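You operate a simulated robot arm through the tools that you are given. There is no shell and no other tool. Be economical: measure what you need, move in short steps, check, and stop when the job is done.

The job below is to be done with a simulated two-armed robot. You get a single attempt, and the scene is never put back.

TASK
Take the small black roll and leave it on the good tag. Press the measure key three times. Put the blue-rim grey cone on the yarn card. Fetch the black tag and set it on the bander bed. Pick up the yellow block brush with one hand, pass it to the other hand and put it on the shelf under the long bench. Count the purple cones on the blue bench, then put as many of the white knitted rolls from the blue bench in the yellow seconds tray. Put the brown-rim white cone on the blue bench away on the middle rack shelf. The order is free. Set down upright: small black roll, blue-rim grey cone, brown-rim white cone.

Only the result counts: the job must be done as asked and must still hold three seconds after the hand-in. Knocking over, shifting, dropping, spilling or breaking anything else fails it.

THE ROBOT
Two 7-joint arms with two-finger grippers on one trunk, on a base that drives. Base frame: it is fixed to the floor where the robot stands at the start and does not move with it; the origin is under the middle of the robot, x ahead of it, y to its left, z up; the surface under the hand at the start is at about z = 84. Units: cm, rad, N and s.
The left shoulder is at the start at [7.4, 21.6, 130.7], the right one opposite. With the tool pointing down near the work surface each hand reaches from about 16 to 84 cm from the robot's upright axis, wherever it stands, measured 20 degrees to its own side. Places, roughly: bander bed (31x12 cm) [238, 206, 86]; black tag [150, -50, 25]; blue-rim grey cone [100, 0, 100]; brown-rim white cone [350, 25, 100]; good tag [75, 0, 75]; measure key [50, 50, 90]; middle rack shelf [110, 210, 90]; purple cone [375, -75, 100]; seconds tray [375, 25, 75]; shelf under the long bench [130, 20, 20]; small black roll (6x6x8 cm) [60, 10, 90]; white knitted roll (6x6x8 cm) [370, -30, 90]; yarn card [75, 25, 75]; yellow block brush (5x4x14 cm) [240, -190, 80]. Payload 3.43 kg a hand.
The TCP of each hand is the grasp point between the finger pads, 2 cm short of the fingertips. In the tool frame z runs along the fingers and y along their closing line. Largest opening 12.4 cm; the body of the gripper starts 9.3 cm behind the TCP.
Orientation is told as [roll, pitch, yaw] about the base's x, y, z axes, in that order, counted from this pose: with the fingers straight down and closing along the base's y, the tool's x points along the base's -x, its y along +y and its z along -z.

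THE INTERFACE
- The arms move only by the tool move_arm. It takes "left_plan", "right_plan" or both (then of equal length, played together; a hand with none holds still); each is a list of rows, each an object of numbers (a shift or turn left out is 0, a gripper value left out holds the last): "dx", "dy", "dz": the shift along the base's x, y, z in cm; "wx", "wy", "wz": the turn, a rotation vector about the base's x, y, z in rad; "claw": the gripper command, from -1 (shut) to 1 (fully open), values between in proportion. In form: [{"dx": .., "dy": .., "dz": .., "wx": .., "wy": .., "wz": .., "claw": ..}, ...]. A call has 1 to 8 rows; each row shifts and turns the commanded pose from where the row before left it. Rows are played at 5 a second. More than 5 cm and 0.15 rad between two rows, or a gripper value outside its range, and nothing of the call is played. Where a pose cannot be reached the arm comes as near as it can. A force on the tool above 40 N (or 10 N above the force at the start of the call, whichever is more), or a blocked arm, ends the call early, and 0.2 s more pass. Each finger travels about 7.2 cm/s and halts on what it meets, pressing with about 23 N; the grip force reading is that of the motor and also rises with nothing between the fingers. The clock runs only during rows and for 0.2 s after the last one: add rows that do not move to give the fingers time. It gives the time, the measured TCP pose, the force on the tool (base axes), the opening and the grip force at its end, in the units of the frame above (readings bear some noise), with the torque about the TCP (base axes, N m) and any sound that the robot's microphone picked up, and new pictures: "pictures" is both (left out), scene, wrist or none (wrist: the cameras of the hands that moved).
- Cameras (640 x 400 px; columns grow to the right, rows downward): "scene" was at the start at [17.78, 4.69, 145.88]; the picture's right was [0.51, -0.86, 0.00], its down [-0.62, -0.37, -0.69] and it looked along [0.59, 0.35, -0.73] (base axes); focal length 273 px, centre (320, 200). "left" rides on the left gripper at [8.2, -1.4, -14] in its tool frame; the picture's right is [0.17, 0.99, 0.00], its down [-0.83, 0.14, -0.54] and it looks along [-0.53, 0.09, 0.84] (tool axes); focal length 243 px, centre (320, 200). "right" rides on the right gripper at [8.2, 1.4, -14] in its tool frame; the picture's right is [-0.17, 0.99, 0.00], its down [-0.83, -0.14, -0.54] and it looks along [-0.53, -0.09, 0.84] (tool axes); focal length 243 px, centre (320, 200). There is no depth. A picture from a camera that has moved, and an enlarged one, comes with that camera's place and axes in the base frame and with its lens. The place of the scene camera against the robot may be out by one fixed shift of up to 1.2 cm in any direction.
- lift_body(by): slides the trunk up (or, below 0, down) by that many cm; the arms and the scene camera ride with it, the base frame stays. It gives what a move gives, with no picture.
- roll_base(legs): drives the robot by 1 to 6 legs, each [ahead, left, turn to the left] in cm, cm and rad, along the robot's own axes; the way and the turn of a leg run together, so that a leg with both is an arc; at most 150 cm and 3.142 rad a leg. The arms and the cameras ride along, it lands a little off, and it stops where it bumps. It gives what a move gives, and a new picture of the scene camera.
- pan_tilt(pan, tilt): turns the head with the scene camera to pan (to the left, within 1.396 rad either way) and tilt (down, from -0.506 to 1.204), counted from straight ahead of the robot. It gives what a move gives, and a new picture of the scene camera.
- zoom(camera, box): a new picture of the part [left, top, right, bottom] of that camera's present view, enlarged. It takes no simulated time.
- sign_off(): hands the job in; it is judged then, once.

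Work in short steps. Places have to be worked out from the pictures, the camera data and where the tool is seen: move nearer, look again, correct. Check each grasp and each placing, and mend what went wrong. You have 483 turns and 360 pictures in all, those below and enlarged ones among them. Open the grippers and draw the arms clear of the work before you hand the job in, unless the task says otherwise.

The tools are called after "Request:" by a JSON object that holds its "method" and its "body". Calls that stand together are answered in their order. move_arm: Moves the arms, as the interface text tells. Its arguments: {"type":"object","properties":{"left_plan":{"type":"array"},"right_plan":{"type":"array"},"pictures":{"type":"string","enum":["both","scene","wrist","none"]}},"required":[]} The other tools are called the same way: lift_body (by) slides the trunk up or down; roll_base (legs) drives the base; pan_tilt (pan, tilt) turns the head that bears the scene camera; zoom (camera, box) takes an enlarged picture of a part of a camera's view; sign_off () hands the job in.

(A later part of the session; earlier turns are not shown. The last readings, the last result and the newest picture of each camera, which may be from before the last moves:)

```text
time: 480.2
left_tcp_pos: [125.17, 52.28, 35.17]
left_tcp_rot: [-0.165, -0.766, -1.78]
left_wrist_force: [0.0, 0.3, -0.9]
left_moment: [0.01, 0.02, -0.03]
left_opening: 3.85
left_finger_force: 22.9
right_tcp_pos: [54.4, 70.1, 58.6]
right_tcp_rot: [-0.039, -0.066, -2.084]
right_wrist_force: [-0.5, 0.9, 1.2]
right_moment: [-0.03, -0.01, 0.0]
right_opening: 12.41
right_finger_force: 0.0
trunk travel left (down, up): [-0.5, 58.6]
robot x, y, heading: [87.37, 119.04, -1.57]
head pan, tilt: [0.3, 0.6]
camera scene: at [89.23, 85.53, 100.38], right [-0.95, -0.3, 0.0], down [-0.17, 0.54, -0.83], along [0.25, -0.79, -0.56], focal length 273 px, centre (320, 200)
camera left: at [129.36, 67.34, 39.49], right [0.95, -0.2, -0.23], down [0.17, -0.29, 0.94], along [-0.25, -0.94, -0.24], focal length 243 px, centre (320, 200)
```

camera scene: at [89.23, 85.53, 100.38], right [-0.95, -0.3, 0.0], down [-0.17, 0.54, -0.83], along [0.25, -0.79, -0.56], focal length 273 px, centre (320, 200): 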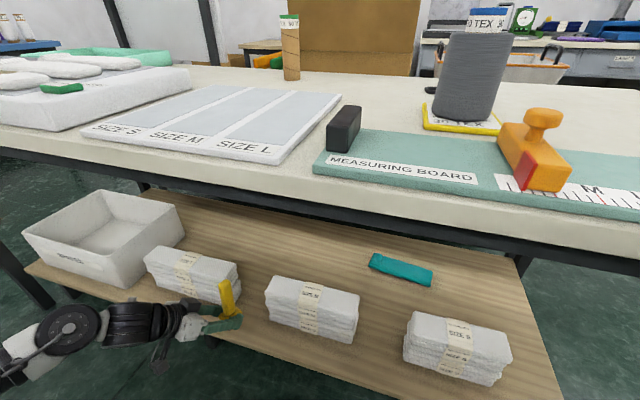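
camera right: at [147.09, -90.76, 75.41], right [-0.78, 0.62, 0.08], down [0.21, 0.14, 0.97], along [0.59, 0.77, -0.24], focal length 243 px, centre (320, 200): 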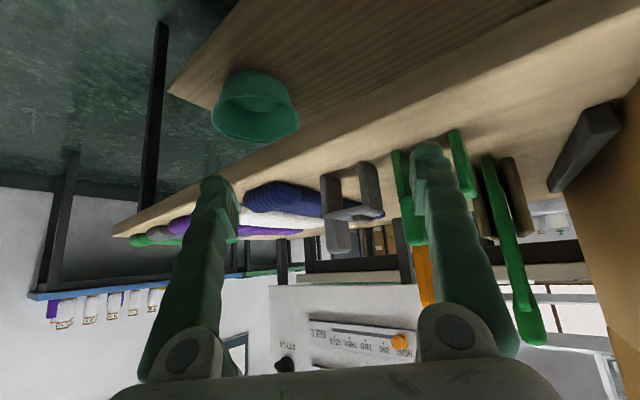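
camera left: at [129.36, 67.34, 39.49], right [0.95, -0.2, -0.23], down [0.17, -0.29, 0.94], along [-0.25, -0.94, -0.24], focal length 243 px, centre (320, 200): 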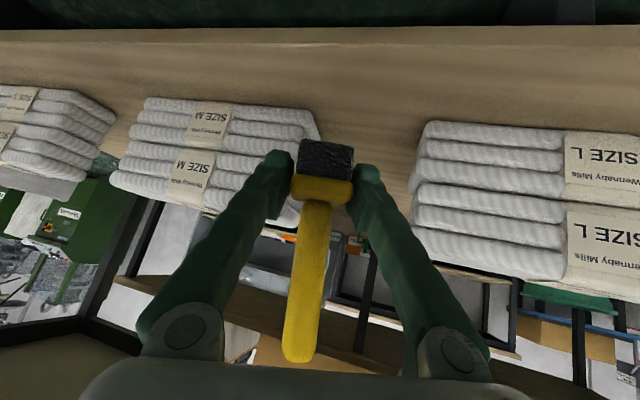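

Gap between piles is x ≈ 122–132. I move to [127, 47.3] and start lowering.

Request:
{"method": "move_arm", "body": {"left_plan": [{"dx": 0.9, "dy": -2.5}, {"dx": 0.9, "dy": -2.5}, {"dz": -2}, {"dz": -2}, {"dz": -2}, {}], "pictures": "both"}}

```text
time: 481.6
left_tcp_pos: [126.87, 47.26, 29.27]
left_tcp_rot: [-0.164, -0.766, -1.781]
left_wrist_force: [0.5, -1.0, -1.2]
left_moment: [0.0, 0.0, 0.02]
left_opening: 3.86
left_finger_force: 23.2
right_tcp_pos: [54.25, 70.1, 58.71]
right_tcp_rot: [-0.039, -0.065, -2.084]
right_wrist_force: [-0.1, -0.2, -0.2]
right_moment: [-0.01, 0.0, -0.03]
right_opening: 12.39
right_finger_force: 0.1
trunk travel left (down, up): [-0.5, 58.6]
robot x, y, heading: [87.04, 118.53, -1.572]
head pan, tilt: [0.3, 0.6]
camera scene: at [89.23, 85.53, 100.38], right [-0.95, -0.3, 0.0], down [-0.17, 0.54, -0.83], along [0.25, -0.79, -0.56], focal length 273 px, centre (320, 200)
camera left: at [131.11, 62.27, 33.64], right [0.95, -0.2, -0.23], down [0.17, -0.29, 0.94], along [-0.25, -0.94, -0.24], focal length 243 px, centre (320, 200)
```

scene: 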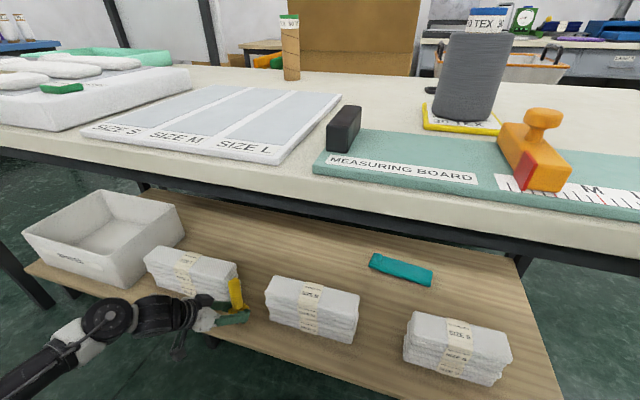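
left: 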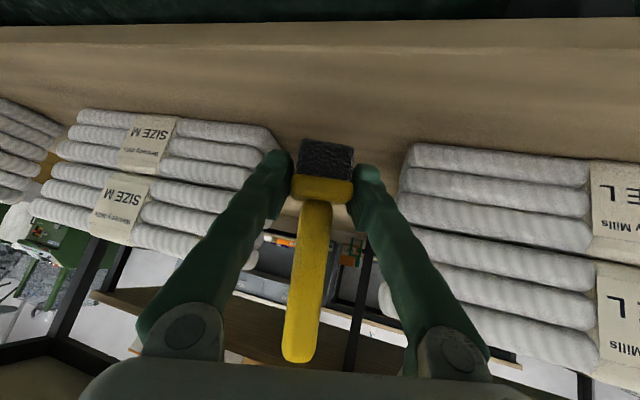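

Between the piles. I lower slowly until contact.

Request:
{"method": "move_arm", "body": {"left_plan": [{"dz": -0.8}, {"dz": -0.6}, {"dz": -0.5}, {"dz": -0.5}, {"dz": -0.4}, {"dz": -0.4}, {"dz": -0.3}, {}], "pictures": "wrist"}}

```text
time: 483.4
left_tcp_pos: [126.87, 47.23, 25.81]
left_tcp_rot: [-0.163, -0.766, -1.779]
left_wrist_force: [-1.6, 1.3, 1.0]
left_moment: [-0.02, -0.03, -0.01]
left_opening: 3.88
left_finger_force: 23.2
right_tcp_pos: [54.29, 70.01, 58.61]
right_tcp_rot: [-0.038, -0.066, -2.083]
right_wrist_force: [0.1, 0.1, 0.3]
right_moment: [0.04, -0.01, -0.01]
right_opening: 12.4
right_finger_force: 0.1
trunk travel left (down, up): [-0.5, 58.6]
robot x, y, heading: [86.94, 118.84, -1.568]
head pan, tilt: [0.3, 0.6]
camera left: at [131.12, 62.25, 30.27], right [0.95, -0.2, -0.23], down [0.17, -0.29, 0.94], along [-0.25, -0.94, -0.24], focal length 243 px, centre (320, 200)
```

left: 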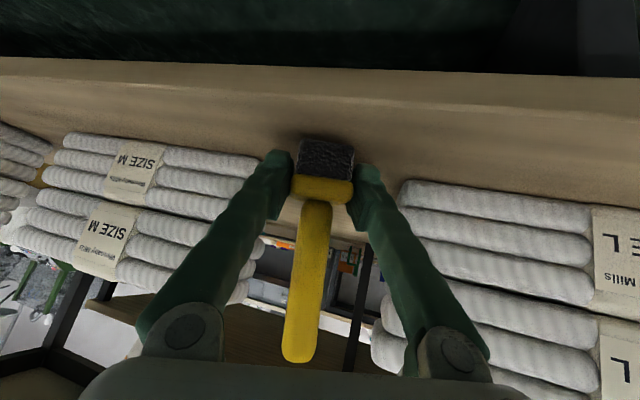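

Just touching. A little more, watching the force.

Request:
{"method": "move_arm", "body": {"left_plan": [{"dz": -0.3}, {"dz": -0.3}, {"dz": -0.2}, {}], "pictures": "none"}}

```text
time: 484.4
left_tcp_pos: [126.76, 47.21, 25.35]
left_tcp_rot: [-0.164, -0.772, -1.783]
left_wrist_force: [-8.9, 1.1, 17.2]
left_moment: [-0.51, 0.15, -0.28]
left_opening: 3.91
left_finger_force: 22.8
right_tcp_pos: [54.29, 70.25, 58.74]
right_tcp_rot: [-0.036, -0.067, -2.085]
right_wrist_force: [-0.2, 0.7, 0.4]
right_moment: [0.01, -0.06, 0.06]
right_opening: 12.42
right_finger_force: 0.0
trunk travel left (down, up): [-0.5, 58.6]
robot x, y, heading: [87.05, 118.4, -1.565]
head pan, tilt: [0.3, 0.6]
```

Seated. I open slightly.

Request:
{"method": "move_arm", "body": {"left_plan": [{"dz": 0.2, "claw": -0.3}, {"claw": -0.1}, {"claw": 0.1}, {}, {}, {}], "pictures": "both"}}

```text
time: 485.8
left_tcp_pos: [126.89, 47.51, 25.26]
left_tcp_rot: [-0.164, -0.766, -1.78]
left_wrist_force: [0.6, -0.1, 0.1]
left_moment: [-0.02, 0.01, 0.0]
left_opening: 6.81
left_finger_force: 0.1
right_tcp_pos: [54.39, 69.99, 58.77]
right_tcp_rot: [-0.038, -0.066, -2.084]
right_wrist_force: [-0.2, 0.0, -0.9]
right_moment: [-0.04, 0.0, 0.01]
right_opening: 12.41
right_finger_force: 0.2
trunk travel left (down, up): [-0.5, 58.6]
robot x, y, heading: [86.87, 118.67, -1.569]
head pan, tilt: [0.3, 0.6]
camera scene: at [89.23, 85.53, 100.38], right [-0.95, -0.3, 0.0], down [-0.17, 0.54, -0.83], along [0.25, -0.79, -0.56], focal length 273 px, centre (320, 200)
camera left: at [131.08, 62.32, 29.67], right [0.95, -0.2, -0.23], down [0.17, -0.29, 0.94], along [-0.25, -0.94, -0.24], focal length 243 px, centre (320, 200)
```

scene: 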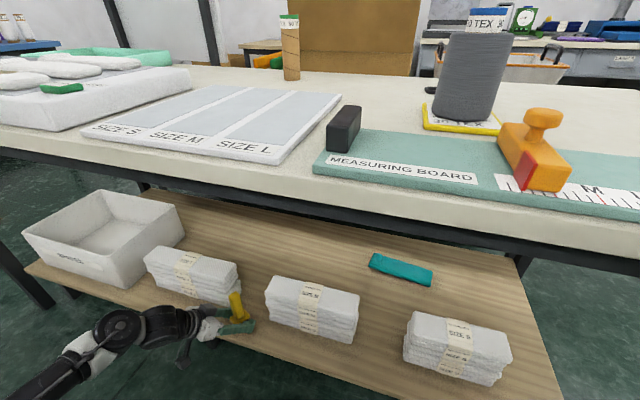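
left: 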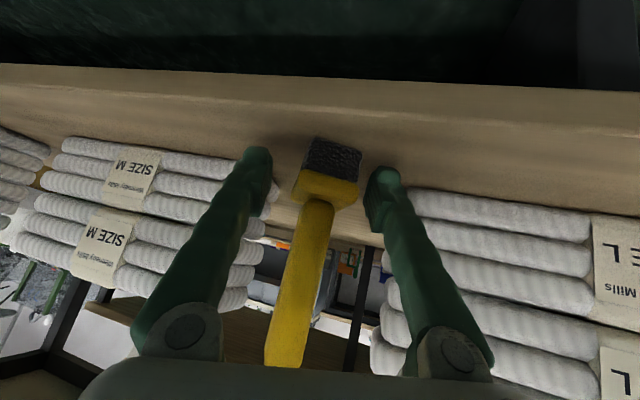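

The brush stands freely on the shelf. I withdraw along the finger direction.

Request:
{"method": "move_arm", "body": {"left_plan": [{"dx": 0.3, "dy": 1.5}, {"dx": 0.4, "dy": 2}, {"dx": 0.4, "dy": 2}, {"dx": 0.6, "dy": 3}, {"dx": 0.6, "dy": 3}, {"dy": 4}, {"dy": 4}, {}], "pictures": "both"}}

```text
time: 487.6
left_tcp_pos: [129.26, 66.95, 25.43]
left_tcp_rot: [-0.164, -0.767, -1.781]
left_wrist_force: [-0.4, -0.2, -0.3]
left_moment: [-0.01, 0.04, 0.02]
left_opening: 6.81
left_finger_force: 0.1
right_tcp_pos: [54.31, 70.04, 58.7]
right_tcp_rot: [-0.04, -0.069, -2.083]
right_wrist_force: [-0.8, -0.1, -0.1]
right_moment: [-0.05, -0.02, 0.03]
right_opening: 12.41
right_finger_force: 0.0
trunk travel left (down, up): [-0.5, 58.6]
robot x, y, heading: [87.3, 118.97, -1.566]
head pan, tilt: [0.3, 0.6]
camera scene: at [89.23, 85.52, 100.38], right [-0.95, -0.3, 0.0], down [-0.17, 0.54, -0.83], along [0.25, -0.79, -0.56], focal length 273 px, centre (320, 200)
camera left: at [133.53, 81.98, 29.74], right [0.95, -0.2, -0.23], down [0.17, -0.29, 0.94], along [-0.25, -0.94, -0.24], focal length 243 px, centre (320, 200)
```

scene: 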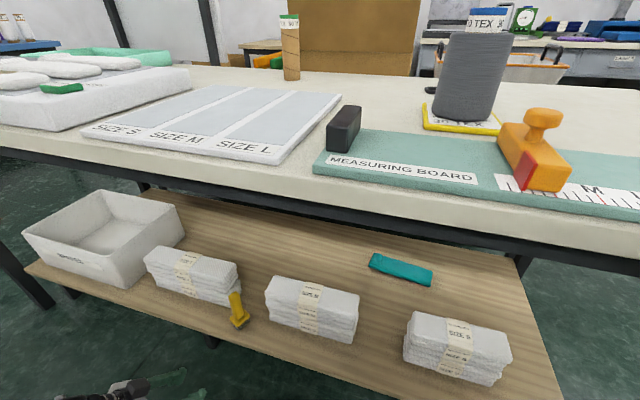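
left: 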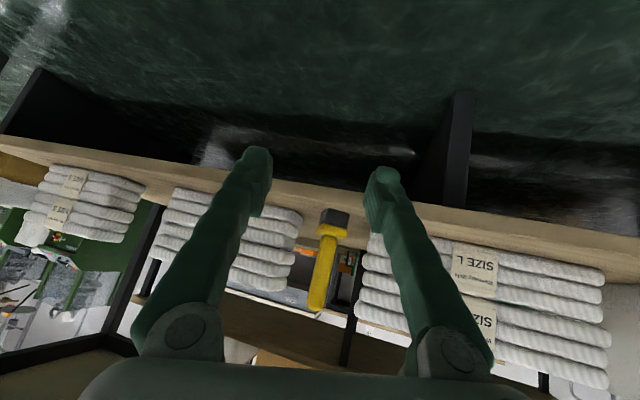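

Brush stands on the shelf. I zoom to check its margin from the edge.

Request:
{"method": "zoom", "body": {"camera": "scene", "box": [190, 270, 290, 340]}}

```text
5.71 times, centred on (240, 305) of scene
camera zoom: at [89.23, 85.52, 100.38], right [-0.95, -0.3, 0.0], down [-0.17, 0.54, -0.83], along [0.25, -0.79, -0.56], focal length 1559 px, centre (777, -400)
```

zoom: 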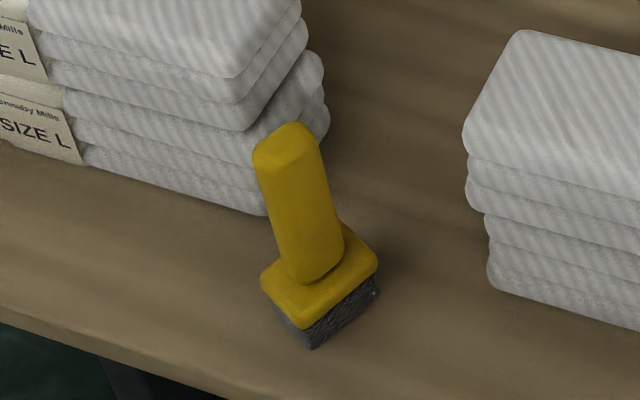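

The brush is firmly on the shelf. Now for the tag: the same left-arm posture suits it. I back away, raise the hand and trunk, and travel round the left end to the other side.

Request:
{"method": "roll_base", "body": {"legs": [[-14, 0, 0]]}}

Request:
{"method": "move_arm", "body": {"left_plan": [{"dx": -3, "dz": 4}, {"dx": -3, "dz": 4}, {"dx": -3, "dz": 4}, {"dx": -3, "dz": 4}, {"dx": -3, "dz": 4}, {"claw": 1}, {}], "pictures": "none"}}

Request:
{"method": "lift_body", "body": {"by": 33}}

```text
time: 489.1
left_tcp_pos: [129.2, 81.04, 25.28]
left_tcp_rot: [-0.163, -0.766, -1.781]
left_wrist_force: [-1.5, -0.2, -0.5]
left_moment: [-0.03, 0.01, 0.01]
left_opening: 6.8
left_finger_force: 0.1
right_tcp_pos: [54.11, 84.27, 58.66]
right_tcp_rot: [-0.036, -0.067, -2.086]
right_wrist_force: [-0.6, 0.4, 0.2]
right_moment: [0.0, -0.02, 0.01]
right_opening: 12.39
right_finger_force: 0.0
trunk travel left (down, up): [-0.5, 58.6]
robot x, y, heading: [86.56, 132.93, -1.565]
head pan, tilt: [0.3, 0.6]
camera scene: at [89.15, 99.71, 100.39], right [-0.96, -0.3, 0.0], down [-0.17, 0.54, -0.83], along [0.24, -0.79, -0.56], focal length 273 px, centre (320, 200)
```

scene: 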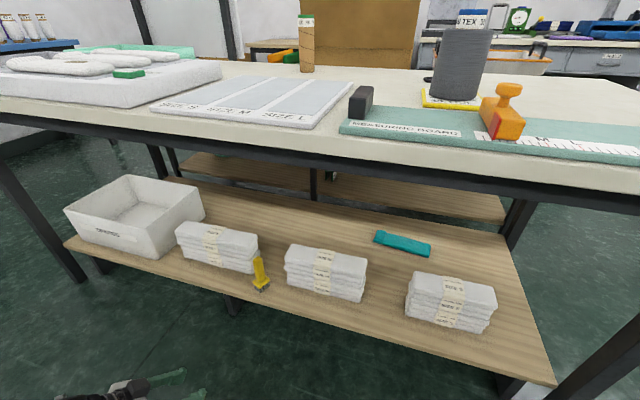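

```text
time: 490.7
left_tcp_pos: [114.12, 81.11, 45.45]
left_tcp_rot: [-0.165, -0.766, -1.781]
left_wrist_force: [0.1, 0.5, -0.8]
left_moment: [-0.01, -0.02, -0.01]
left_opening: 12.42
left_finger_force: 0.1
right_tcp_pos: [54.15, 84.16, 58.71]
right_tcp_rot: [-0.038, -0.066, -2.087]
right_wrist_force: [0.6, -0.2, -0.5]
right_moment: [0.0, -0.03, 0.01]
right_opening: 12.4
right_finger_force: 0.0
trunk travel left (down, up): [-0.5, 58.6]
robot x, y, heading: [86.82, 132.7, -1.575]
head pan, tilt: [0.3, 0.6]
```

```text
time: 494.0
left_tcp_pos: [114.32, 81.08, 78.32]
left_tcp_rot: [-0.164, -0.767, -1.781]
left_wrist_force: [0.2, 0.8, -0.1]
left_moment: [-0.02, 0.0, 0.01]
left_opening: 12.4
left_finger_force: 0.0
right_tcp_pos: [54.09, 84.19, 91.73]
right_tcp_rot: [-0.038, -0.063, -2.085]
right_wrist_force: [0.4, 0.7, -0.2]
right_moment: [0.01, 0.01, 0.02]
right_opening: 12.41
right_finger_force: 0.1
trunk travel left (down, up): [-33.5, 25.6]
robot x, y, heading: [86.78, 132.9, -1.572]
head pan, tilt: [0.3, 0.6]
```

Now travel: strafe to the open end, turn to face +y in free space, back up to y ≈ −136, then strafe along the wood bench.

Request:
{"method": "roll_base", "body": {"legs": [[0, -120, 0], [93, 0, 0], [0, 0, -3.14]]}}

Request:
{"method": "roll_base", "body": {"legs": [[-100, 0, 0], [-75, 0, 0]]}}

```text
time: 526.3
left_tcp_pos: [-56.92, 88.42, 78.32]
left_tcp_rot: [-0.165, -0.766, 1.36]
left_wrist_force: [-0.4, 0.0, 0.0]
left_moment: [0.0, -0.01, 0.03]
left_opening: 12.4
left_finger_force: 0.0
right_tcp_pos: [3.06, 85.12, 91.62]
right_tcp_rot: [-0.038, -0.067, 1.057]
right_wrist_force: [-0.1, 0.5, 0.1]
right_moment: [0.03, 0.01, -0.02]
right_opening: 12.39
right_finger_force: 0.1
trunk travel left (down, up): [-33.5, 25.6]
robot x, y, heading: [-29.8, 36.39, 1.572]
head pan, tilt: [0.3, 0.6]
camera scene: at [-32.73, 60.47, 134.65], right [0.95, 0.3, 0.0], down [0.17, -0.54, -0.83], along [-0.24, 0.79, -0.56], focal length 273 px, centre (320, 200)
```

scene: 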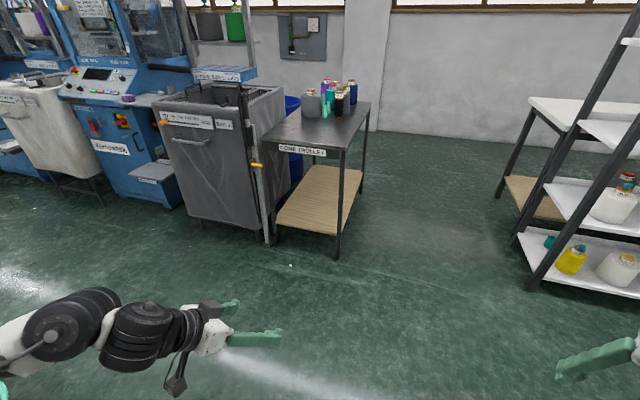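

```text
time: 537.2
left_tcp_pos: [-56.46, -86.32, 78.31]
left_tcp_rot: [-0.164, -0.767, 1.372]
left_wrist_force: [0.1, -0.4, 0.4]
left_moment: [0.0, 0.0, -0.04]
left_opening: 12.42
left_finger_force: 0.0
right_tcp_pos: [3.63, -88.72, 91.76]
right_tcp_rot: [-0.035, -0.067, 1.068]
right_wrist_force: [-0.2, 0.3, 0.7]
right_moment: [-0.01, 0.03, 0.0]
right_opening: 12.42
right_finger_force: 0.2
trunk travel left (down, up): [-33.5, 25.6]
robot x, y, heading: [-28.19, -137.66, 1.579]
head pan, tilt: [0.3, 0.6]
camera scene: at [-31.82, -113.89, 134.65], right [0.95, 0.31, 0.0], down [0.17, -0.54, -0.83], along [-0.25, 0.79, -0.56], focal length 273 px, centre (320, 200)
```

scene: 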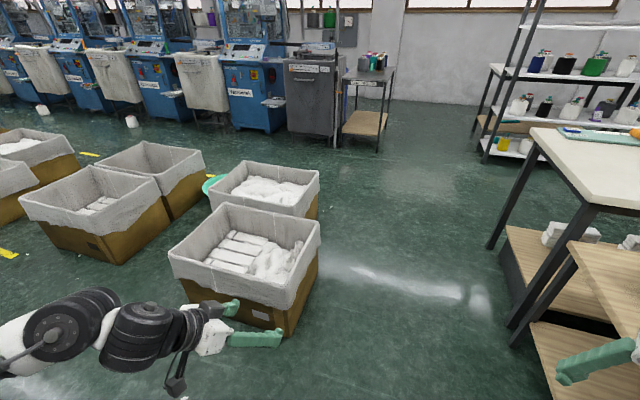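

Clear of the bins. Now strafe right along the bench to x ≈ 193.

Request:
{"method": "roll_base", "body": {"legs": [[0, -120, -0.008], [0, -100, 0]]}}

Request:
{"method": "pan_tilt", "body": {"pan": 0.35, "tilt": 0.7}}

```text
time: 566.6
left_tcp_pos: [164.46, -85.23, 78.39]
left_tcp_rot: [-0.166, -0.767, 1.353]
left_wrist_force: [-0.2, -1.2, 0.1]
left_moment: [0.03, -0.01, 0.0]
left_opening: 12.38
left_finger_force: 0.1
right_tcp_pos: [224.52, -88.73, 91.76]
right_tcp_rot: [-0.037, -0.068, 1.049]
right_wrist_force: [-0.2, -0.1, -0.8]
right_moment: [0.0, -0.01, 0.03]
right_opening: 12.4
right_finger_force: 0.1
trunk travel left (down, up): [-33.5, 25.6]
robot x, y, heading: [191.3, -136.92, 1.568]
head pan, tilt: [0.3, 0.6]
camera scene: at [188.48, -113.25, 134.65], right [0.96, 0.29, 0.0], down [0.16, -0.54, -0.83], along [-0.24, 0.79, -0.56], focal length 273 px, centre (320, 200)
```

scene: 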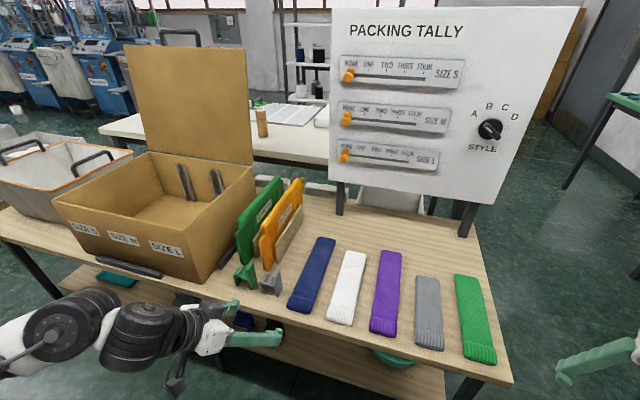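

```text
time: 567.2
left_tcp_pos: [164.48, -85.19, 78.19]
left_tcp_rot: [-0.164, -0.766, 1.353]
left_wrist_force: [-0.1, -0.6, 0.2]
left_moment: [-0.02, -0.01, -0.02]
left_opening: 12.4
left_finger_force: 0.0
right_tcp_pos: [224.46, -88.88, 91.69]
right_tcp_rot: [-0.036, -0.067, 1.049]
right_wrist_force: [0.5, 0.4, 0.5]
right_moment: [-0.03, 0.0, 0.01]
right_opening: 12.41
right_finger_force: 0.1
trunk travel left (down, up): [-33.5, 25.6]
robot x, y, heading: [191.54, -137.06, 1.565]
head pan, tilt: [0.351, 0.7]
camera scene: at [188.17, -113.72, 133.79], right [0.94, 0.34, 0.0], down [0.22, -0.61, -0.77], along [-0.26, 0.72, -0.64], focal length 273 px, centre (320, 200)
```

scene: 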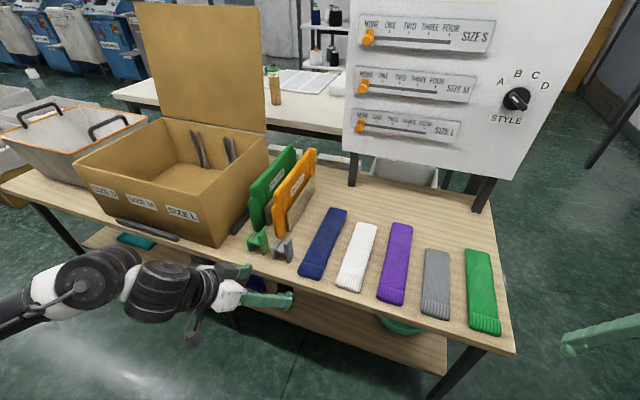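

Aligned. I back off 4 cm and lower the trunk fully, then the left hand down in front of the lower shelf.

Request:
{"method": "roll_base", "body": {"legs": [[-4, 0, 0]]}}

Request:
{"method": "lift_body", "body": {"by": -20}}

Request:
{"method": "lift_body", "body": {"by": -13}}

Request:
{"method": "move_arm", "body": {"left_plan": [{"dz": -3}, {"dz": -4}, {"dz": -3}, {}], "pictures": "both"}}

```text
time: 568.2
left_tcp_pos: [164.57, -89.1, 78.4]
left_tcp_rot: [-0.165, -0.767, 1.354]
left_wrist_force: [-0.2, -0.1, -0.1]
left_moment: [-0.01, 0.0, -0.01]
left_opening: 12.41
left_finger_force: 0.0
right_tcp_pos: [224.38, -92.75, 91.65]
right_tcp_rot: [-0.036, -0.067, 1.051]
right_wrist_force: [0.6, 0.0, -0.8]
right_moment: [0.02, -0.03, 0.03]
right_opening: 12.37
right_finger_force: 0.2
trunk travel left (down, up): [-33.5, 25.6]
robot x, y, heading: [191.41, -141.08, 1.567]
head pan, tilt: [0.351, 0.7]
camera scene: at [188.15, -117.65, 133.79], right [0.94, 0.34, 0.0], down [0.22, -0.61, -0.77], along [-0.26, 0.72, -0.64], focal length 273 px, centre (320, 200)
```

scene: 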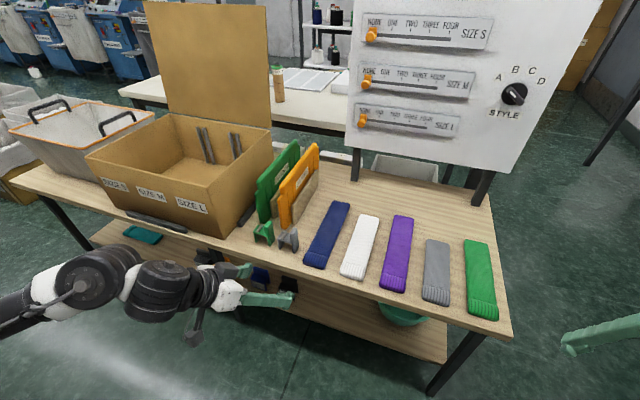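

```text
time: 570.3
left_tcp_pos: [164.48, -89.16, 58.41]
left_tcp_rot: [-0.165, -0.767, 1.353]
left_wrist_force: [0.2, 0.1, 0.1]
left_moment: [-0.01, 0.0, 0.0]
left_opening: 12.42
left_finger_force: 0.0
right_tcp_pos: [224.42, -92.75, 71.79]
right_tcp_rot: [-0.038, -0.066, 1.048]
right_wrist_force: [-0.4, 0.1, 0.2]
right_moment: [-0.02, -0.02, 0.02]
right_opening: 12.39
right_finger_force: 0.0
trunk travel left (down, up): [-13.5, 45.6]
robot x, y, heading: [191.74, -140.92, 1.566]
head pan, tilt: [0.351, 0.7]
```

```text
time: 571.9
left_tcp_pos: [164.55, -89.09, 45.3]
left_tcp_rot: [-0.164, -0.769, 1.351]
left_wrist_force: [-0.4, -0.2, -0.2]
left_moment: [0.0, -0.03, 0.0]
left_opening: 12.37
left_finger_force: 0.0
right_tcp_pos: [224.5, -92.62, 58.77]
right_tcp_rot: [-0.038, -0.066, 1.049]
right_wrist_force: [-0.2, 0.1, -0.3]
right_moment: [0.02, -0.01, -0.01]
right_opening: 12.43
right_finger_force: 0.0
trunk travel left (down, up): [-0.5, 58.6]
robot x, y, heading: [191.21, -141.13, 1.567]
head pan, tilt: [0.351, 0.7]
```

```text
time: 572.9
left_tcp_pos: [164.36, -89.32, 35.24]
left_tcp_rot: [-0.164, -0.766, 1.352]
left_wrist_force: [0.7, -1.3, 1.2]
left_moment: [0.02, -0.01, 0.02]
left_opening: 12.43
left_finger_force: 0.0
right_tcp_pos: [224.49, -92.73, 58.64]
right_tcp_rot: [-0.036, -0.067, 1.048]
right_wrist_force: [-0.1, 0.3, -0.7]
right_moment: [0.01, 0.02, -0.03]
right_opening: 12.43
right_finger_force: 0.0
trunk travel left (down, up): [-0.5, 58.6]
robot x, y, heading: [190.93, -141.08, 1.567]
head pan, tilt: [0.351, 0.7]
camera scene: at [188.21, -107.17, 99.51], right [0.94, 0.34, 0.0], down [0.22, -0.61, -0.76], along [-0.26, 0.72, -0.64], focal length 273 px, centre (320, 200)
camera left: at [160.18, -104.47, 39.63], right [-0.95, 0.2, -0.23], down [-0.17, 0.29, 0.94], along [0.26, 0.94, -0.24], focal length 243 px, centre (320, 200)
```

scene: 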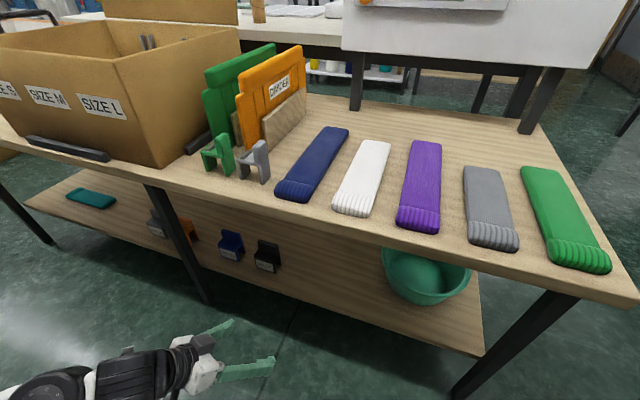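
left: 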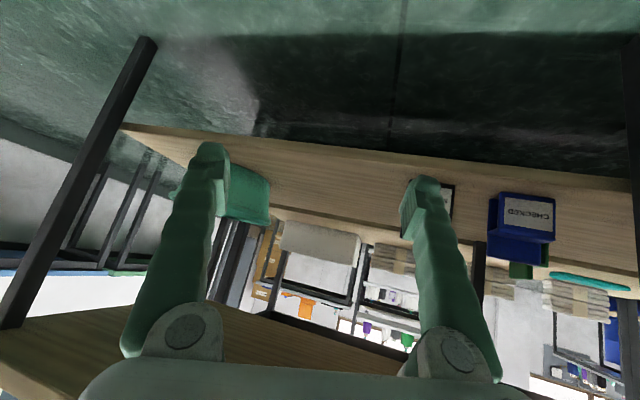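

The tag is just right-ahead. I flatten the left hand more (pitch toward horizontal) and remove its roll, while moving toward x ≈ 152.

Request:
{"method": "move_arm", "body": {"left_plan": [{"dx": -3, "wx": 0.013, "wy": 0.058, "wz": 0.057}, {"dx": -3, "wx": 0.013, "wy": 0.058, "wz": 0.057}, {"dx": -3, "wx": 0.137, "wy": -0.03}, {"dx": -2, "wx": 0.137, "wy": -0.03}, {"wx": 0.137, "wy": -0.03}, {}], "pictures": "both"}}

```text
time: 574.3
left_tcp_pos: [153.62, -89.14, 35.4]
left_tcp_rot: [0.006, -1.189, 1.35]
left_wrist_force: [0.3, -0.3, 0.2]
left_moment: [0.0, -0.01, -0.01]
left_opening: 12.38
left_finger_force: 0.0
right_tcp_pos: [224.51, -92.79, 58.72]
right_tcp_rot: [-0.036, -0.066, 1.049]
right_wrist_force: [0.5, 0.1, -0.5]
right_moment: [-0.01, -0.01, 0.0]
right_opening: 12.41
right_finger_force: 0.1
trunk travel left (down, up): [-0.5, 58.6]
robot x, y, heading: [191.33, -141.22, 1.563]
head pan, tilt: [0.351, 0.7]
camera scene: at [188.21, -107.17, 99.51], right [0.94, 0.34, 0.0], down [0.22, -0.61, -0.76], along [-0.26, 0.72, -0.64], focal length 273 px, centre (320, 200)
camera left: at [151.47, -105.14, 32.97], right [-0.98, 0.15, -0.15], down [-0.18, -0.16, 0.97], along [0.12, 0.98, 0.18], focal length 243 px, centre (320, 200)
```

scene: 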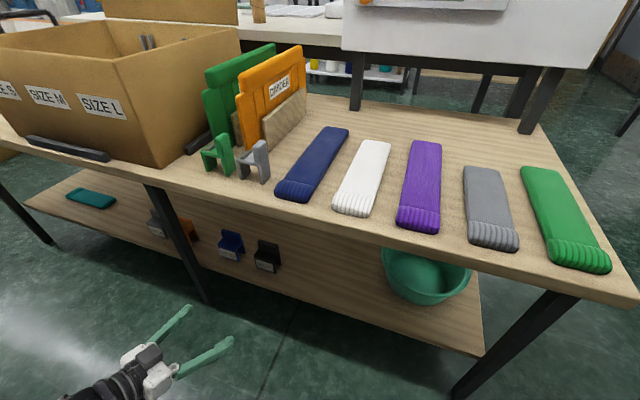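
left: 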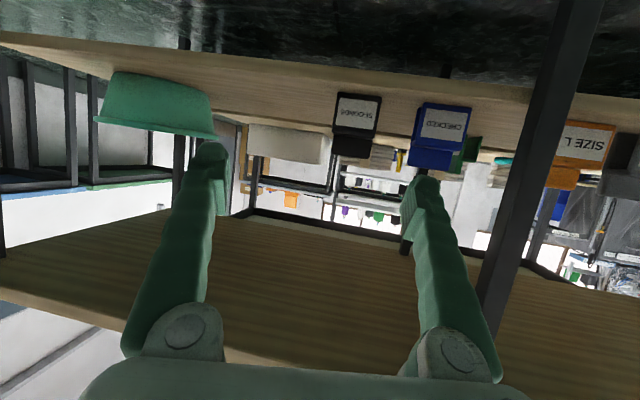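

Fine view of the SECONDS tag at x ≈ 152.6. I square the hand (yaw → 1.57), lower and advance partway.

Request:
{"method": "move_arm", "body": {"left_plan": [{"dy": 2, "dz": -2, "wz": 0.11}, {"dy": 3, "dz": -2, "wz": 0.11}, {"dy": 3, "dz": -2}, {"dy": 3}, {"dy": 3}, {}], "pictures": "both"}}

```text
time: 575.7
left_tcp_pos: [153.39, -75.14, 29.36]
left_tcp_rot: [0.004, -1.188, 1.57]
left_wrist_force: [-0.1, 0.7, 0.2]
left_moment: [-0.02, -0.01, -0.03]
left_opening: 12.41
left_finger_force: 0.1
right_tcp_pos: [224.61, -92.8, 58.7]
right_tcp_rot: [-0.035, -0.067, 1.049]
right_wrist_force: [-0.7, 0.1, 0.3]
right_moment: [-0.01, 0.02, 0.02]
right_opening: 12.43
right_finger_force: 0.0
trunk travel left (down, up): [-0.5, 58.6]
robot x, y, heading: [191.6, -140.94, 1.567]
head pan, tilt: [0.351, 0.7]
camera scene: at [188.21, -107.17, 99.52], right [0.94, 0.34, 0.0], down [0.22, -0.61, -0.76], along [-0.26, 0.72, -0.64], focal length 273 px, centre (320, 200)
camera left: at [154.87, -91.29, 26.84], right [-0.99, -0.06, -0.15], down [-0.14, -0.19, 0.97], along [-0.09, 0.98, 0.18], focal length 243 px, centre (320, 200)
```

scene: 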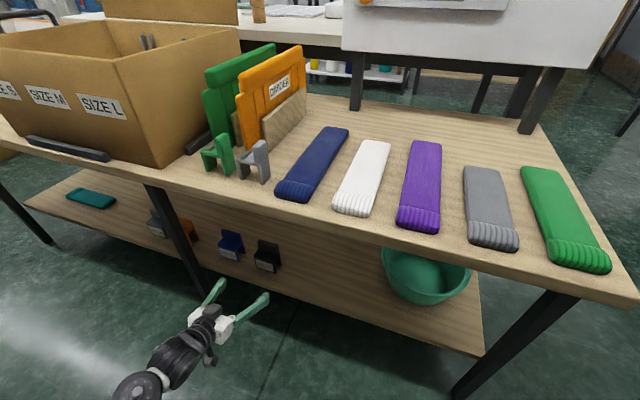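
left: 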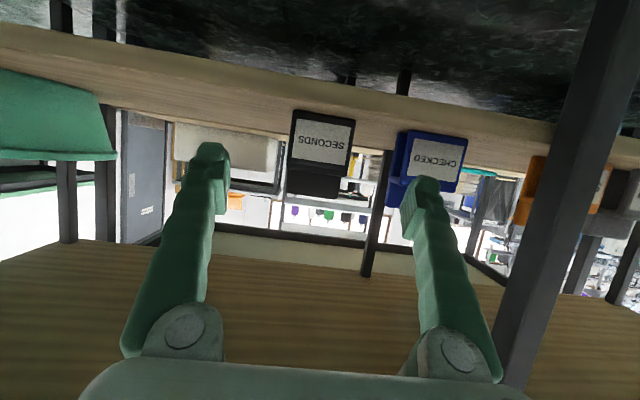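

Tag ≈ 8 cm wide at x = 152.6, z 21.5–32.5. I lower to z = 26 and advance halfway.

Request:
{"method": "move_arm", "body": {"left_plan": [{"dx": -0.4, "dy": 2.5, "dz": -1.5}, {"dx": -0.4, "dy": 2.5, "dz": -1.5}, {"dy": 3}, {}], "pictures": "wrist"}}

```text
time: 576.7
left_tcp_pos: [152.56, -67.12, 26.36]
left_tcp_rot: [0.004, -1.19, 1.569]
left_wrist_force: [-0.5, 0.3, 0.0]
left_moment: [0.0, -0.02, -0.01]
left_opening: 12.39
left_finger_force: 0.0
right_tcp_pos: [224.43, -92.68, 58.73]
right_tcp_rot: [-0.037, -0.066, 1.05]
right_wrist_force: [0.1, 0.6, 0.3]
right_moment: [-0.03, 0.0, 0.02]
right_opening: 12.4
right_finger_force: 0.0
trunk travel left (down, up): [-0.5, 58.6]
robot x, y, heading: [191.3, -141.09, 1.565]
head pan, tilt: [0.351, 0.7]
camera left: at [154.03, -83.28, 23.93], right [-0.99, -0.06, -0.15], down [-0.14, -0.19, 0.97], along [-0.09, 0.98, 0.18], focal length 243 px, centre (320, 200)
```

left: 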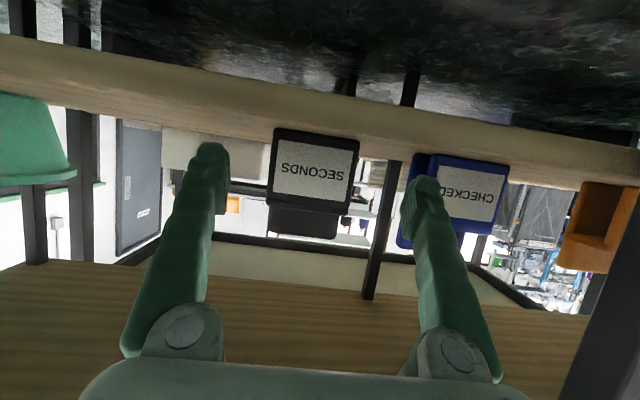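

To keep the camera bracket clear of the shelf, I reduce the pitch a little (−0.95) and raise to z ≈ 27.5 before the final advance.

Request:
{"method": "move_arm", "body": {"left_plan": [{"wx": -0.12, "dz": 0.6}, {"wx": -0.12, "dz": 0.6}, {"dy": 2}, {"dy": 2}, {}], "pictures": "wrist"}}

```text
time: 577.9
left_tcp_pos: [152.74, -63.17, 27.41]
left_tcp_rot: [0.004, -0.949, 1.57]
left_wrist_force: [0.3, 0.6, 0.5]
left_moment: [-0.02, 0.01, -0.05]
left_opening: 12.42
left_finger_force: 0.0
right_tcp_pos: [224.45, -92.89, 58.68]
right_tcp_rot: [-0.036, -0.066, 1.047]
right_wrist_force: [-0.9, 0.0, 0.5]
right_moment: [0.01, 0.0, 0.01]
right_opening: 12.42
right_finger_force: 0.1
trunk travel left (down, up): [-0.5, 58.6]
robot x, y, heading: [191.58, -140.82, 1.568]
head pan, tilt: [0.351, 0.7]
camera left: at [154.14, -79.5, 29.02], right [-0.99, -0.1, -0.13], down [-0.14, 0.05, 0.99], along [-0.09, 0.99, -0.06], focal length 243 px, centre (320, 200)
```

left: 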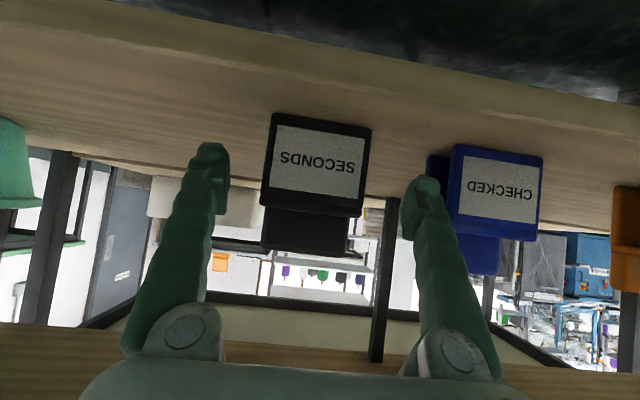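

Centred. I advance the last 6 cm and close.

Request:
{"method": "move_arm", "body": {"left_plan": [{"dx": 0.2, "dy": 2}, {"dy": 2}, {"dy": 1.8}, {}, {"claw": -1}, {}, {}, {}], "pictures": "both"}}

```text
time: 579.7
left_tcp_pos: [153.02, -57.3, 27.61]
left_tcp_rot: [0.004, -0.948, 1.57]
left_wrist_force: [0.5, 0.5, -0.3]
left_moment: [0.02, -0.04, 0.04]
left_opening: 7.4
left_finger_force: 23.0
right_tcp_pos: [224.47, -92.64, 58.66]
right_tcp_rot: [-0.037, -0.065, 1.047]
right_wrist_force: [-0.7, 0.3, 0.3]
right_moment: [0.0, 0.03, 0.04]
right_opening: 12.37
right_finger_force: 0.1
trunk travel left (down, up): [-0.5, 58.6]
robot x, y, heading: [191.3, -141.06, 1.57]
head pan, tilt: [0.351, 0.7]
camera scene: at [188.21, -107.17, 99.52], right [0.94, 0.34, 0.0], down [0.22, -0.61, -0.76], along [-0.26, 0.72, -0.64], focal length 273 px, centre (320, 200)
camera left: at [154.44, -73.58, 29.1], right [-0.99, -0.1, -0.13], down [-0.14, 0.05, 0.99], along [-0.09, 0.99, -0.06], focal length 243 px, centre (320, 200)
```

scene: 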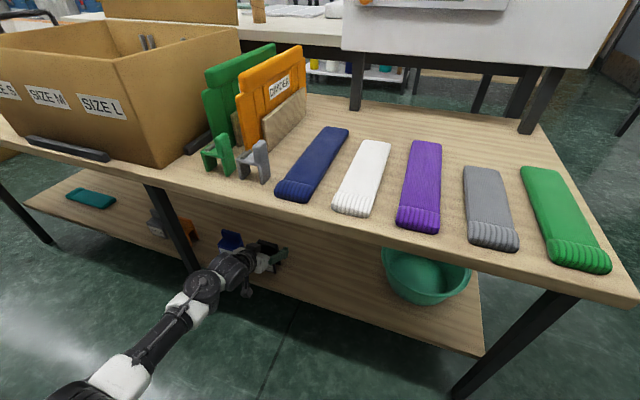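
left: 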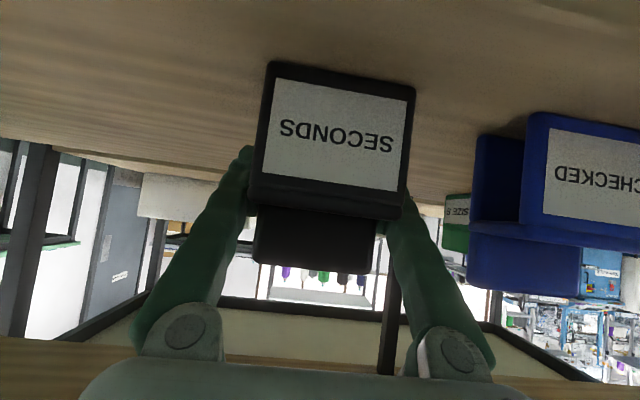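

Gripped at 7.4 cm. I lift a little and withdraw.

Request:
{"method": "move_arm", "body": {"left_plan": [{"dz": 1}, {"dz": 1.5}, {"dz": 1.5}, {}], "pictures": "wrist"}}

```text
time: 580.7
left_tcp_pos: [152.88, -57.27, 31.72]
left_tcp_rot: [0.004, -0.946, 1.571]
left_wrist_force: [-1.2, -0.1, 0.0]
left_moment: [0.0, -0.01, -0.01]
left_opening: 7.4
left_finger_force: 23.7
right_tcp_pos: [224.45, -92.82, 58.79]
right_tcp_rot: [-0.038, -0.066, 1.049]
right_wrist_force: [-0.1, -0.6, 0.1]
right_moment: [0.01, -0.01, -0.01]
right_opening: 12.42
right_finger_force: 0.1
trunk travel left (down, up): [-0.5, 58.6]
robot x, y, heading: [191.02, -140.85, 1.567]
head pan, tilt: [0.351, 0.7]
camera left: at [154.38, -73.51, 33.16], right [-0.99, -0.1, -0.13], down [-0.14, 0.05, 0.99], along [-0.09, 0.99, -0.06], focal length 243 px, centre (320, 200)
```

left: 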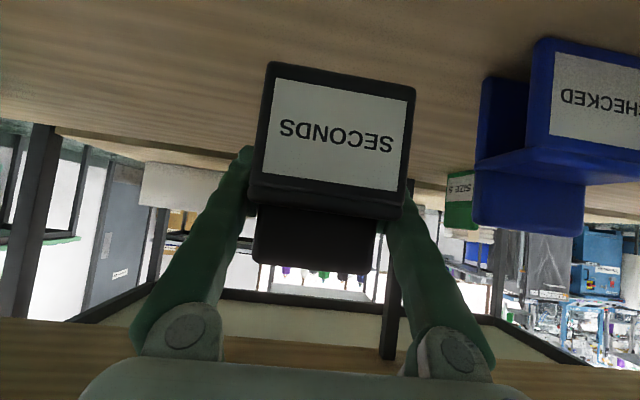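

Held. I withdraw out from under the bench.

Request:
{"method": "move_arm", "body": {"left_plan": [{"dy": -3}, {"dy": -4}, {"dy": -4}, {"dy": -4.5}, {"dy": -4.5}, {"dy": -4.5}, {"dy": -4.5, "dx": 2}, {}], "pictures": "scene"}}

```text
time: 582.5
left_tcp_pos: [154.85, -86.28, 31.53]
left_tcp_rot: [0.003, -0.948, 1.571]
left_wrist_force: [-1.4, 0.4, -0.7]
left_moment: [0.0, 0.01, 0.0]
left_opening: 7.41
left_finger_force: 22.8
right_tcp_pos: [224.43, -92.73, 58.7]
right_tcp_rot: [-0.038, -0.064, 1.049]
right_wrist_force: [0.1, -0.4, 0.4]
right_moment: [-0.01, -0.01, 0.03]
right_opening: 12.41
right_finger_force: 0.2
trunk travel left (down, up): [-0.5, 58.6]
robot x, y, heading: [191.66, -141.04, 1.565]
head pan, tilt: [0.351, 0.7]
camera scene: at [188.21, -107.15, 99.51], right [0.94, 0.34, 0.0], down [0.22, -0.61, -0.76], along [-0.26, 0.72, -0.64], focal length 273 px, centre (320, 200)
```

scene: 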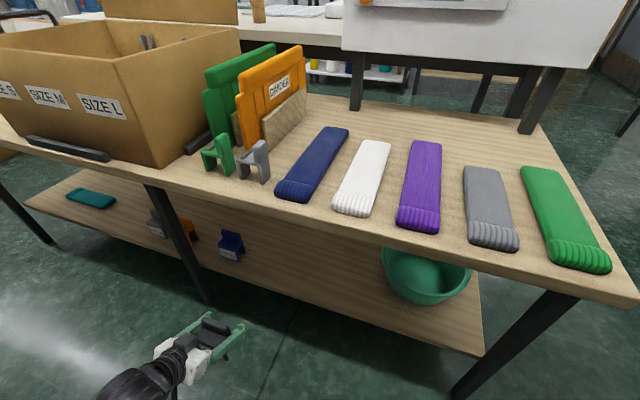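

Tag is out. I turn the base left 0.3 to swing the hand further from the bench, then raise the trunk.

Request:
{"method": "roll_base", "body": {"legs": [[0, 0, 0.3]]}}

Request:
{"method": "lift_body", "body": {"by": 33}}

Request:
{"method": "move_arm", "body": {"left_plan": [{"dz": 4}, {"dz": 4}, {"dz": 4}, {"dz": 4}, {"dz": 4}, {}], "pictures": "both"}}

```text
time: 584.1
left_tcp_pos: [140.8, -99.14, 31.55]
left_tcp_rot: [0.004, -0.949, 1.864]
left_wrist_force: [0.4, -0.6, -0.4]
left_moment: [0.01, 0.04, -0.01]
left_opening: 7.4
left_finger_force: 22.8
right_tcp_pos: [209.06, -85.22, 58.69]
right_tcp_rot: [-0.037, -0.066, 1.343]
right_wrist_force: [0.5, -1.0, 0.8]
right_moment: [-0.02, 0.01, 0.01]
right_opening: 12.39
right_finger_force: 0.0
trunk travel left (down, up): [-0.5, 58.6]
robot x, y, heading: [191.43, -141.04, 1.859]
head pan, tilt: [0.351, 0.7]
camera scene: at [178.68, -109.37, 99.51], right [0.8, 0.6, 0.0], down [0.38, -0.52, -0.76], along [-0.46, 0.61, -0.64], focal length 273 px, centre (320, 200)
```

scene: 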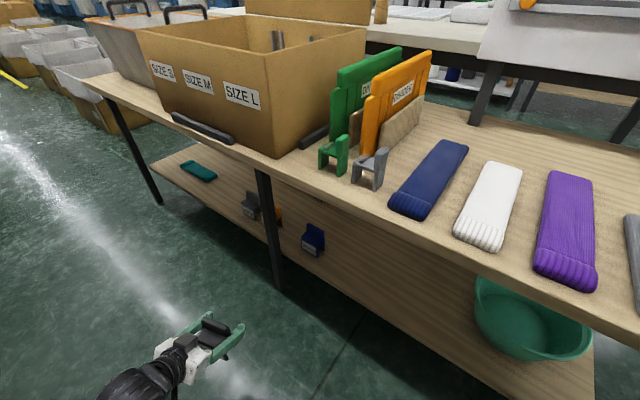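

```text
time: 587.4
left_tcp_pos: [140.57, -99.11, 64.41]
left_tcp_rot: [0.003, -0.949, 1.864]
left_wrist_force: [0.7, -0.8, -0.2]
left_moment: [0.0, -0.03, -0.01]
left_opening: 7.38
left_finger_force: 23.0
right_tcp_pos: [208.96, -85.23, 91.66]
right_tcp_rot: [-0.038, -0.064, 1.342]
right_wrist_force: [0.1, -0.5, 0.2]
right_moment: [0.0, 0.04, 0.02]
right_opening: 12.41
right_finger_force: 0.0
trunk travel left (down, up): [-33.5, 25.6]
robot x, y, heading: [191.03, -140.92, 1.862]
head pan, tilt: [0.351, 0.7]
```

```text
time: 588.8
left_tcp_pos: [140.71, -99.27, 84.5]
left_tcp_rot: [0.006, -0.948, 1.862]
left_wrist_force: [0.3, 0.3, -0.4]
left_moment: [0.03, 0.01, 0.01]
left_opening: 7.38
left_finger_force: 23.0
right_tcp_pos: [209.1, -85.36, 91.77]
right_tcp_rot: [-0.037, -0.067, 1.341]
right_wrist_force: [0.0, 0.8, 0.1]
right_moment: [-0.01, 0.01, 0.0]
right_opening: 12.42
right_finger_force: 0.2
trunk travel left (down, up): [-33.5, 25.6]
robot x, y, heading: [191.56, -140.77, 1.86]
head pan, tilt: [0.351, 0.7]
camera scene: at [181.73, -119.45, 133.79], right [0.8, 0.6, 0.0], down [0.38, -0.52, -0.77], along [-0.46, 0.61, -0.64], focal length 273 px, centre (320, 200)
camera left: at [146.82, -114.45, 85.87], right [-0.92, -0.38, -0.13], down [-0.14, 0.0, 0.99], along [-0.38, 0.93, -0.06], focal length 243 px, centre (320, 200)
```

scene: 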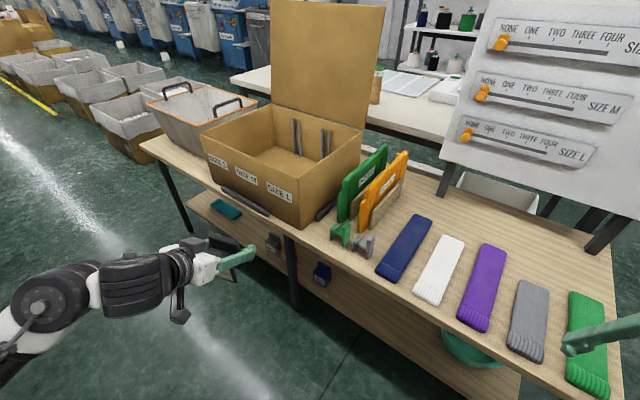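
left: 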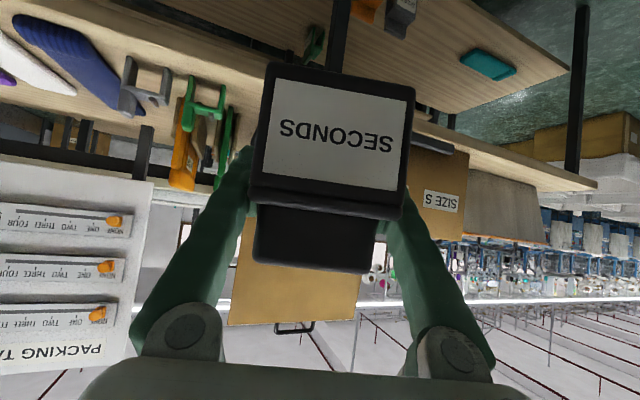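

The tag is in hand. I turn to face +x, then strafe up through the corridor between panel and blue bench (narrow direction along x), to the open area.

Request:
{"method": "lift_body", "body": {"by": 10}}

Request:
{"method": "roll_base", "body": {"legs": [[0, 0, -1.86], [70, 0, 0]]}}

```text
time: 590.1
left_tcp_pos: [140.66, -99.1, 94.44]
left_tcp_rot: [0.003, -0.946, 1.863]
left_wrist_force: [0.2, -0.2, -0.8]
left_moment: [0.01, 0.0, 0.0]
left_opening: 7.42
left_finger_force: 22.8
right_tcp_pos: [209.14, -85.22, 101.55]
right_tcp_rot: [-0.037, -0.065, 1.342]
right_wrist_force: [-0.2, 0.0, 0.0]
right_moment: [0.02, 0.03, 0.0]
right_opening: 12.39
right_finger_force: 0.0
trunk travel left (down, up): [-43.5, 15.6]
robot x, y, heading: [191.26, -141.05, 1.857]
head pan, tilt: [0.351, 0.7]
```

```text
time: 600.9
left_tcp_pos: [315.66, -104.02, 94.57]
left_tcp_rot: [0.003, -0.95, 0.004]
left_wrist_force: [-0.5, 0.6, -0.1]
left_moment: [-0.01, 0.0, -0.01]
left_opening: 7.4
left_finger_force: 23.2
right_tcp_pos: [309.49, -173.37, 101.74]
right_tcp_rot: [-0.037, -0.067, -0.518]
right_wrist_force: [-0.7, -0.2, -0.3]
right_moment: [-0.03, 0.0, 0.0]
right_opening: 12.42
right_finger_force: 0.0
trunk travel left (down, up): [-43.5, 15.6]
robot x, y, heading: [261.12, -140.49, -0.003]
head pan, tilt: [0.351, 0.7]
camera scene: at [280.91, -137.15, 143.81], right [0.34, -0.94, 0.0], down [-0.61, -0.22, -0.77], along [0.72, 0.26, -0.64], focal length 273 px, centre (320, 200)
```

scene: 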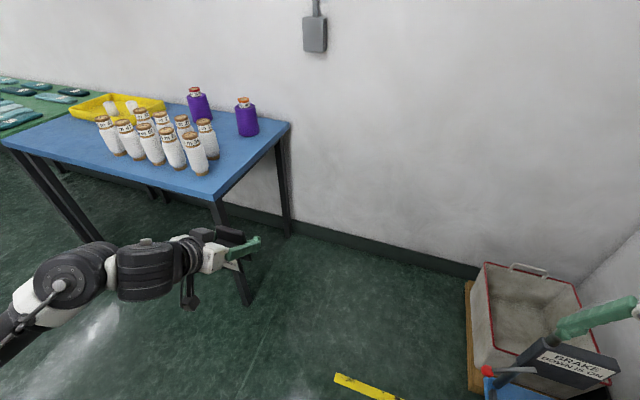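

Now strafe left up the corridor.

Request:
{"method": "roll_base", "body": {"legs": [[0, 100, 0], [0, 100, 0]]}}

```text
time: 627.5
left_tcp_pos: [316.28, 94.09, 94.54]
left_tcp_rot: [0.004, -0.948, 0.0]
left_wrist_force: [-0.8, 0.1, -1.3]
left_moment: [0.01, -0.01, -0.01]
left_opening: 7.39
left_finger_force: 23.0
right_tcp_pos: [309.9, 24.56, 101.64]
right_tcp_rot: [-0.037, -0.067, -0.52]
right_wrist_force: [0.3, 0.7, 0.1]
right_moment: [-0.01, -0.02, -0.01]
right_opening: 12.42
right_finger_force: 0.0
trunk travel left (down, up): [-43.5, 15.6]
robot x, y, heading: [261.38, 57.55, -0.004]
head pan, tilt: [0.351, 0.7]
camera scene: at [281.37, 60.98, 143.8], right [0.34, -0.94, 0.0], down [-0.61, -0.22, -0.76], along [0.72, 0.26, -0.64], focal length 273 px, centre (320, 200)
```

scene: 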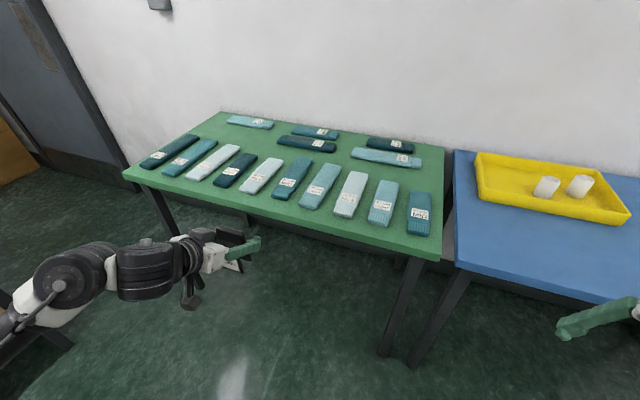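

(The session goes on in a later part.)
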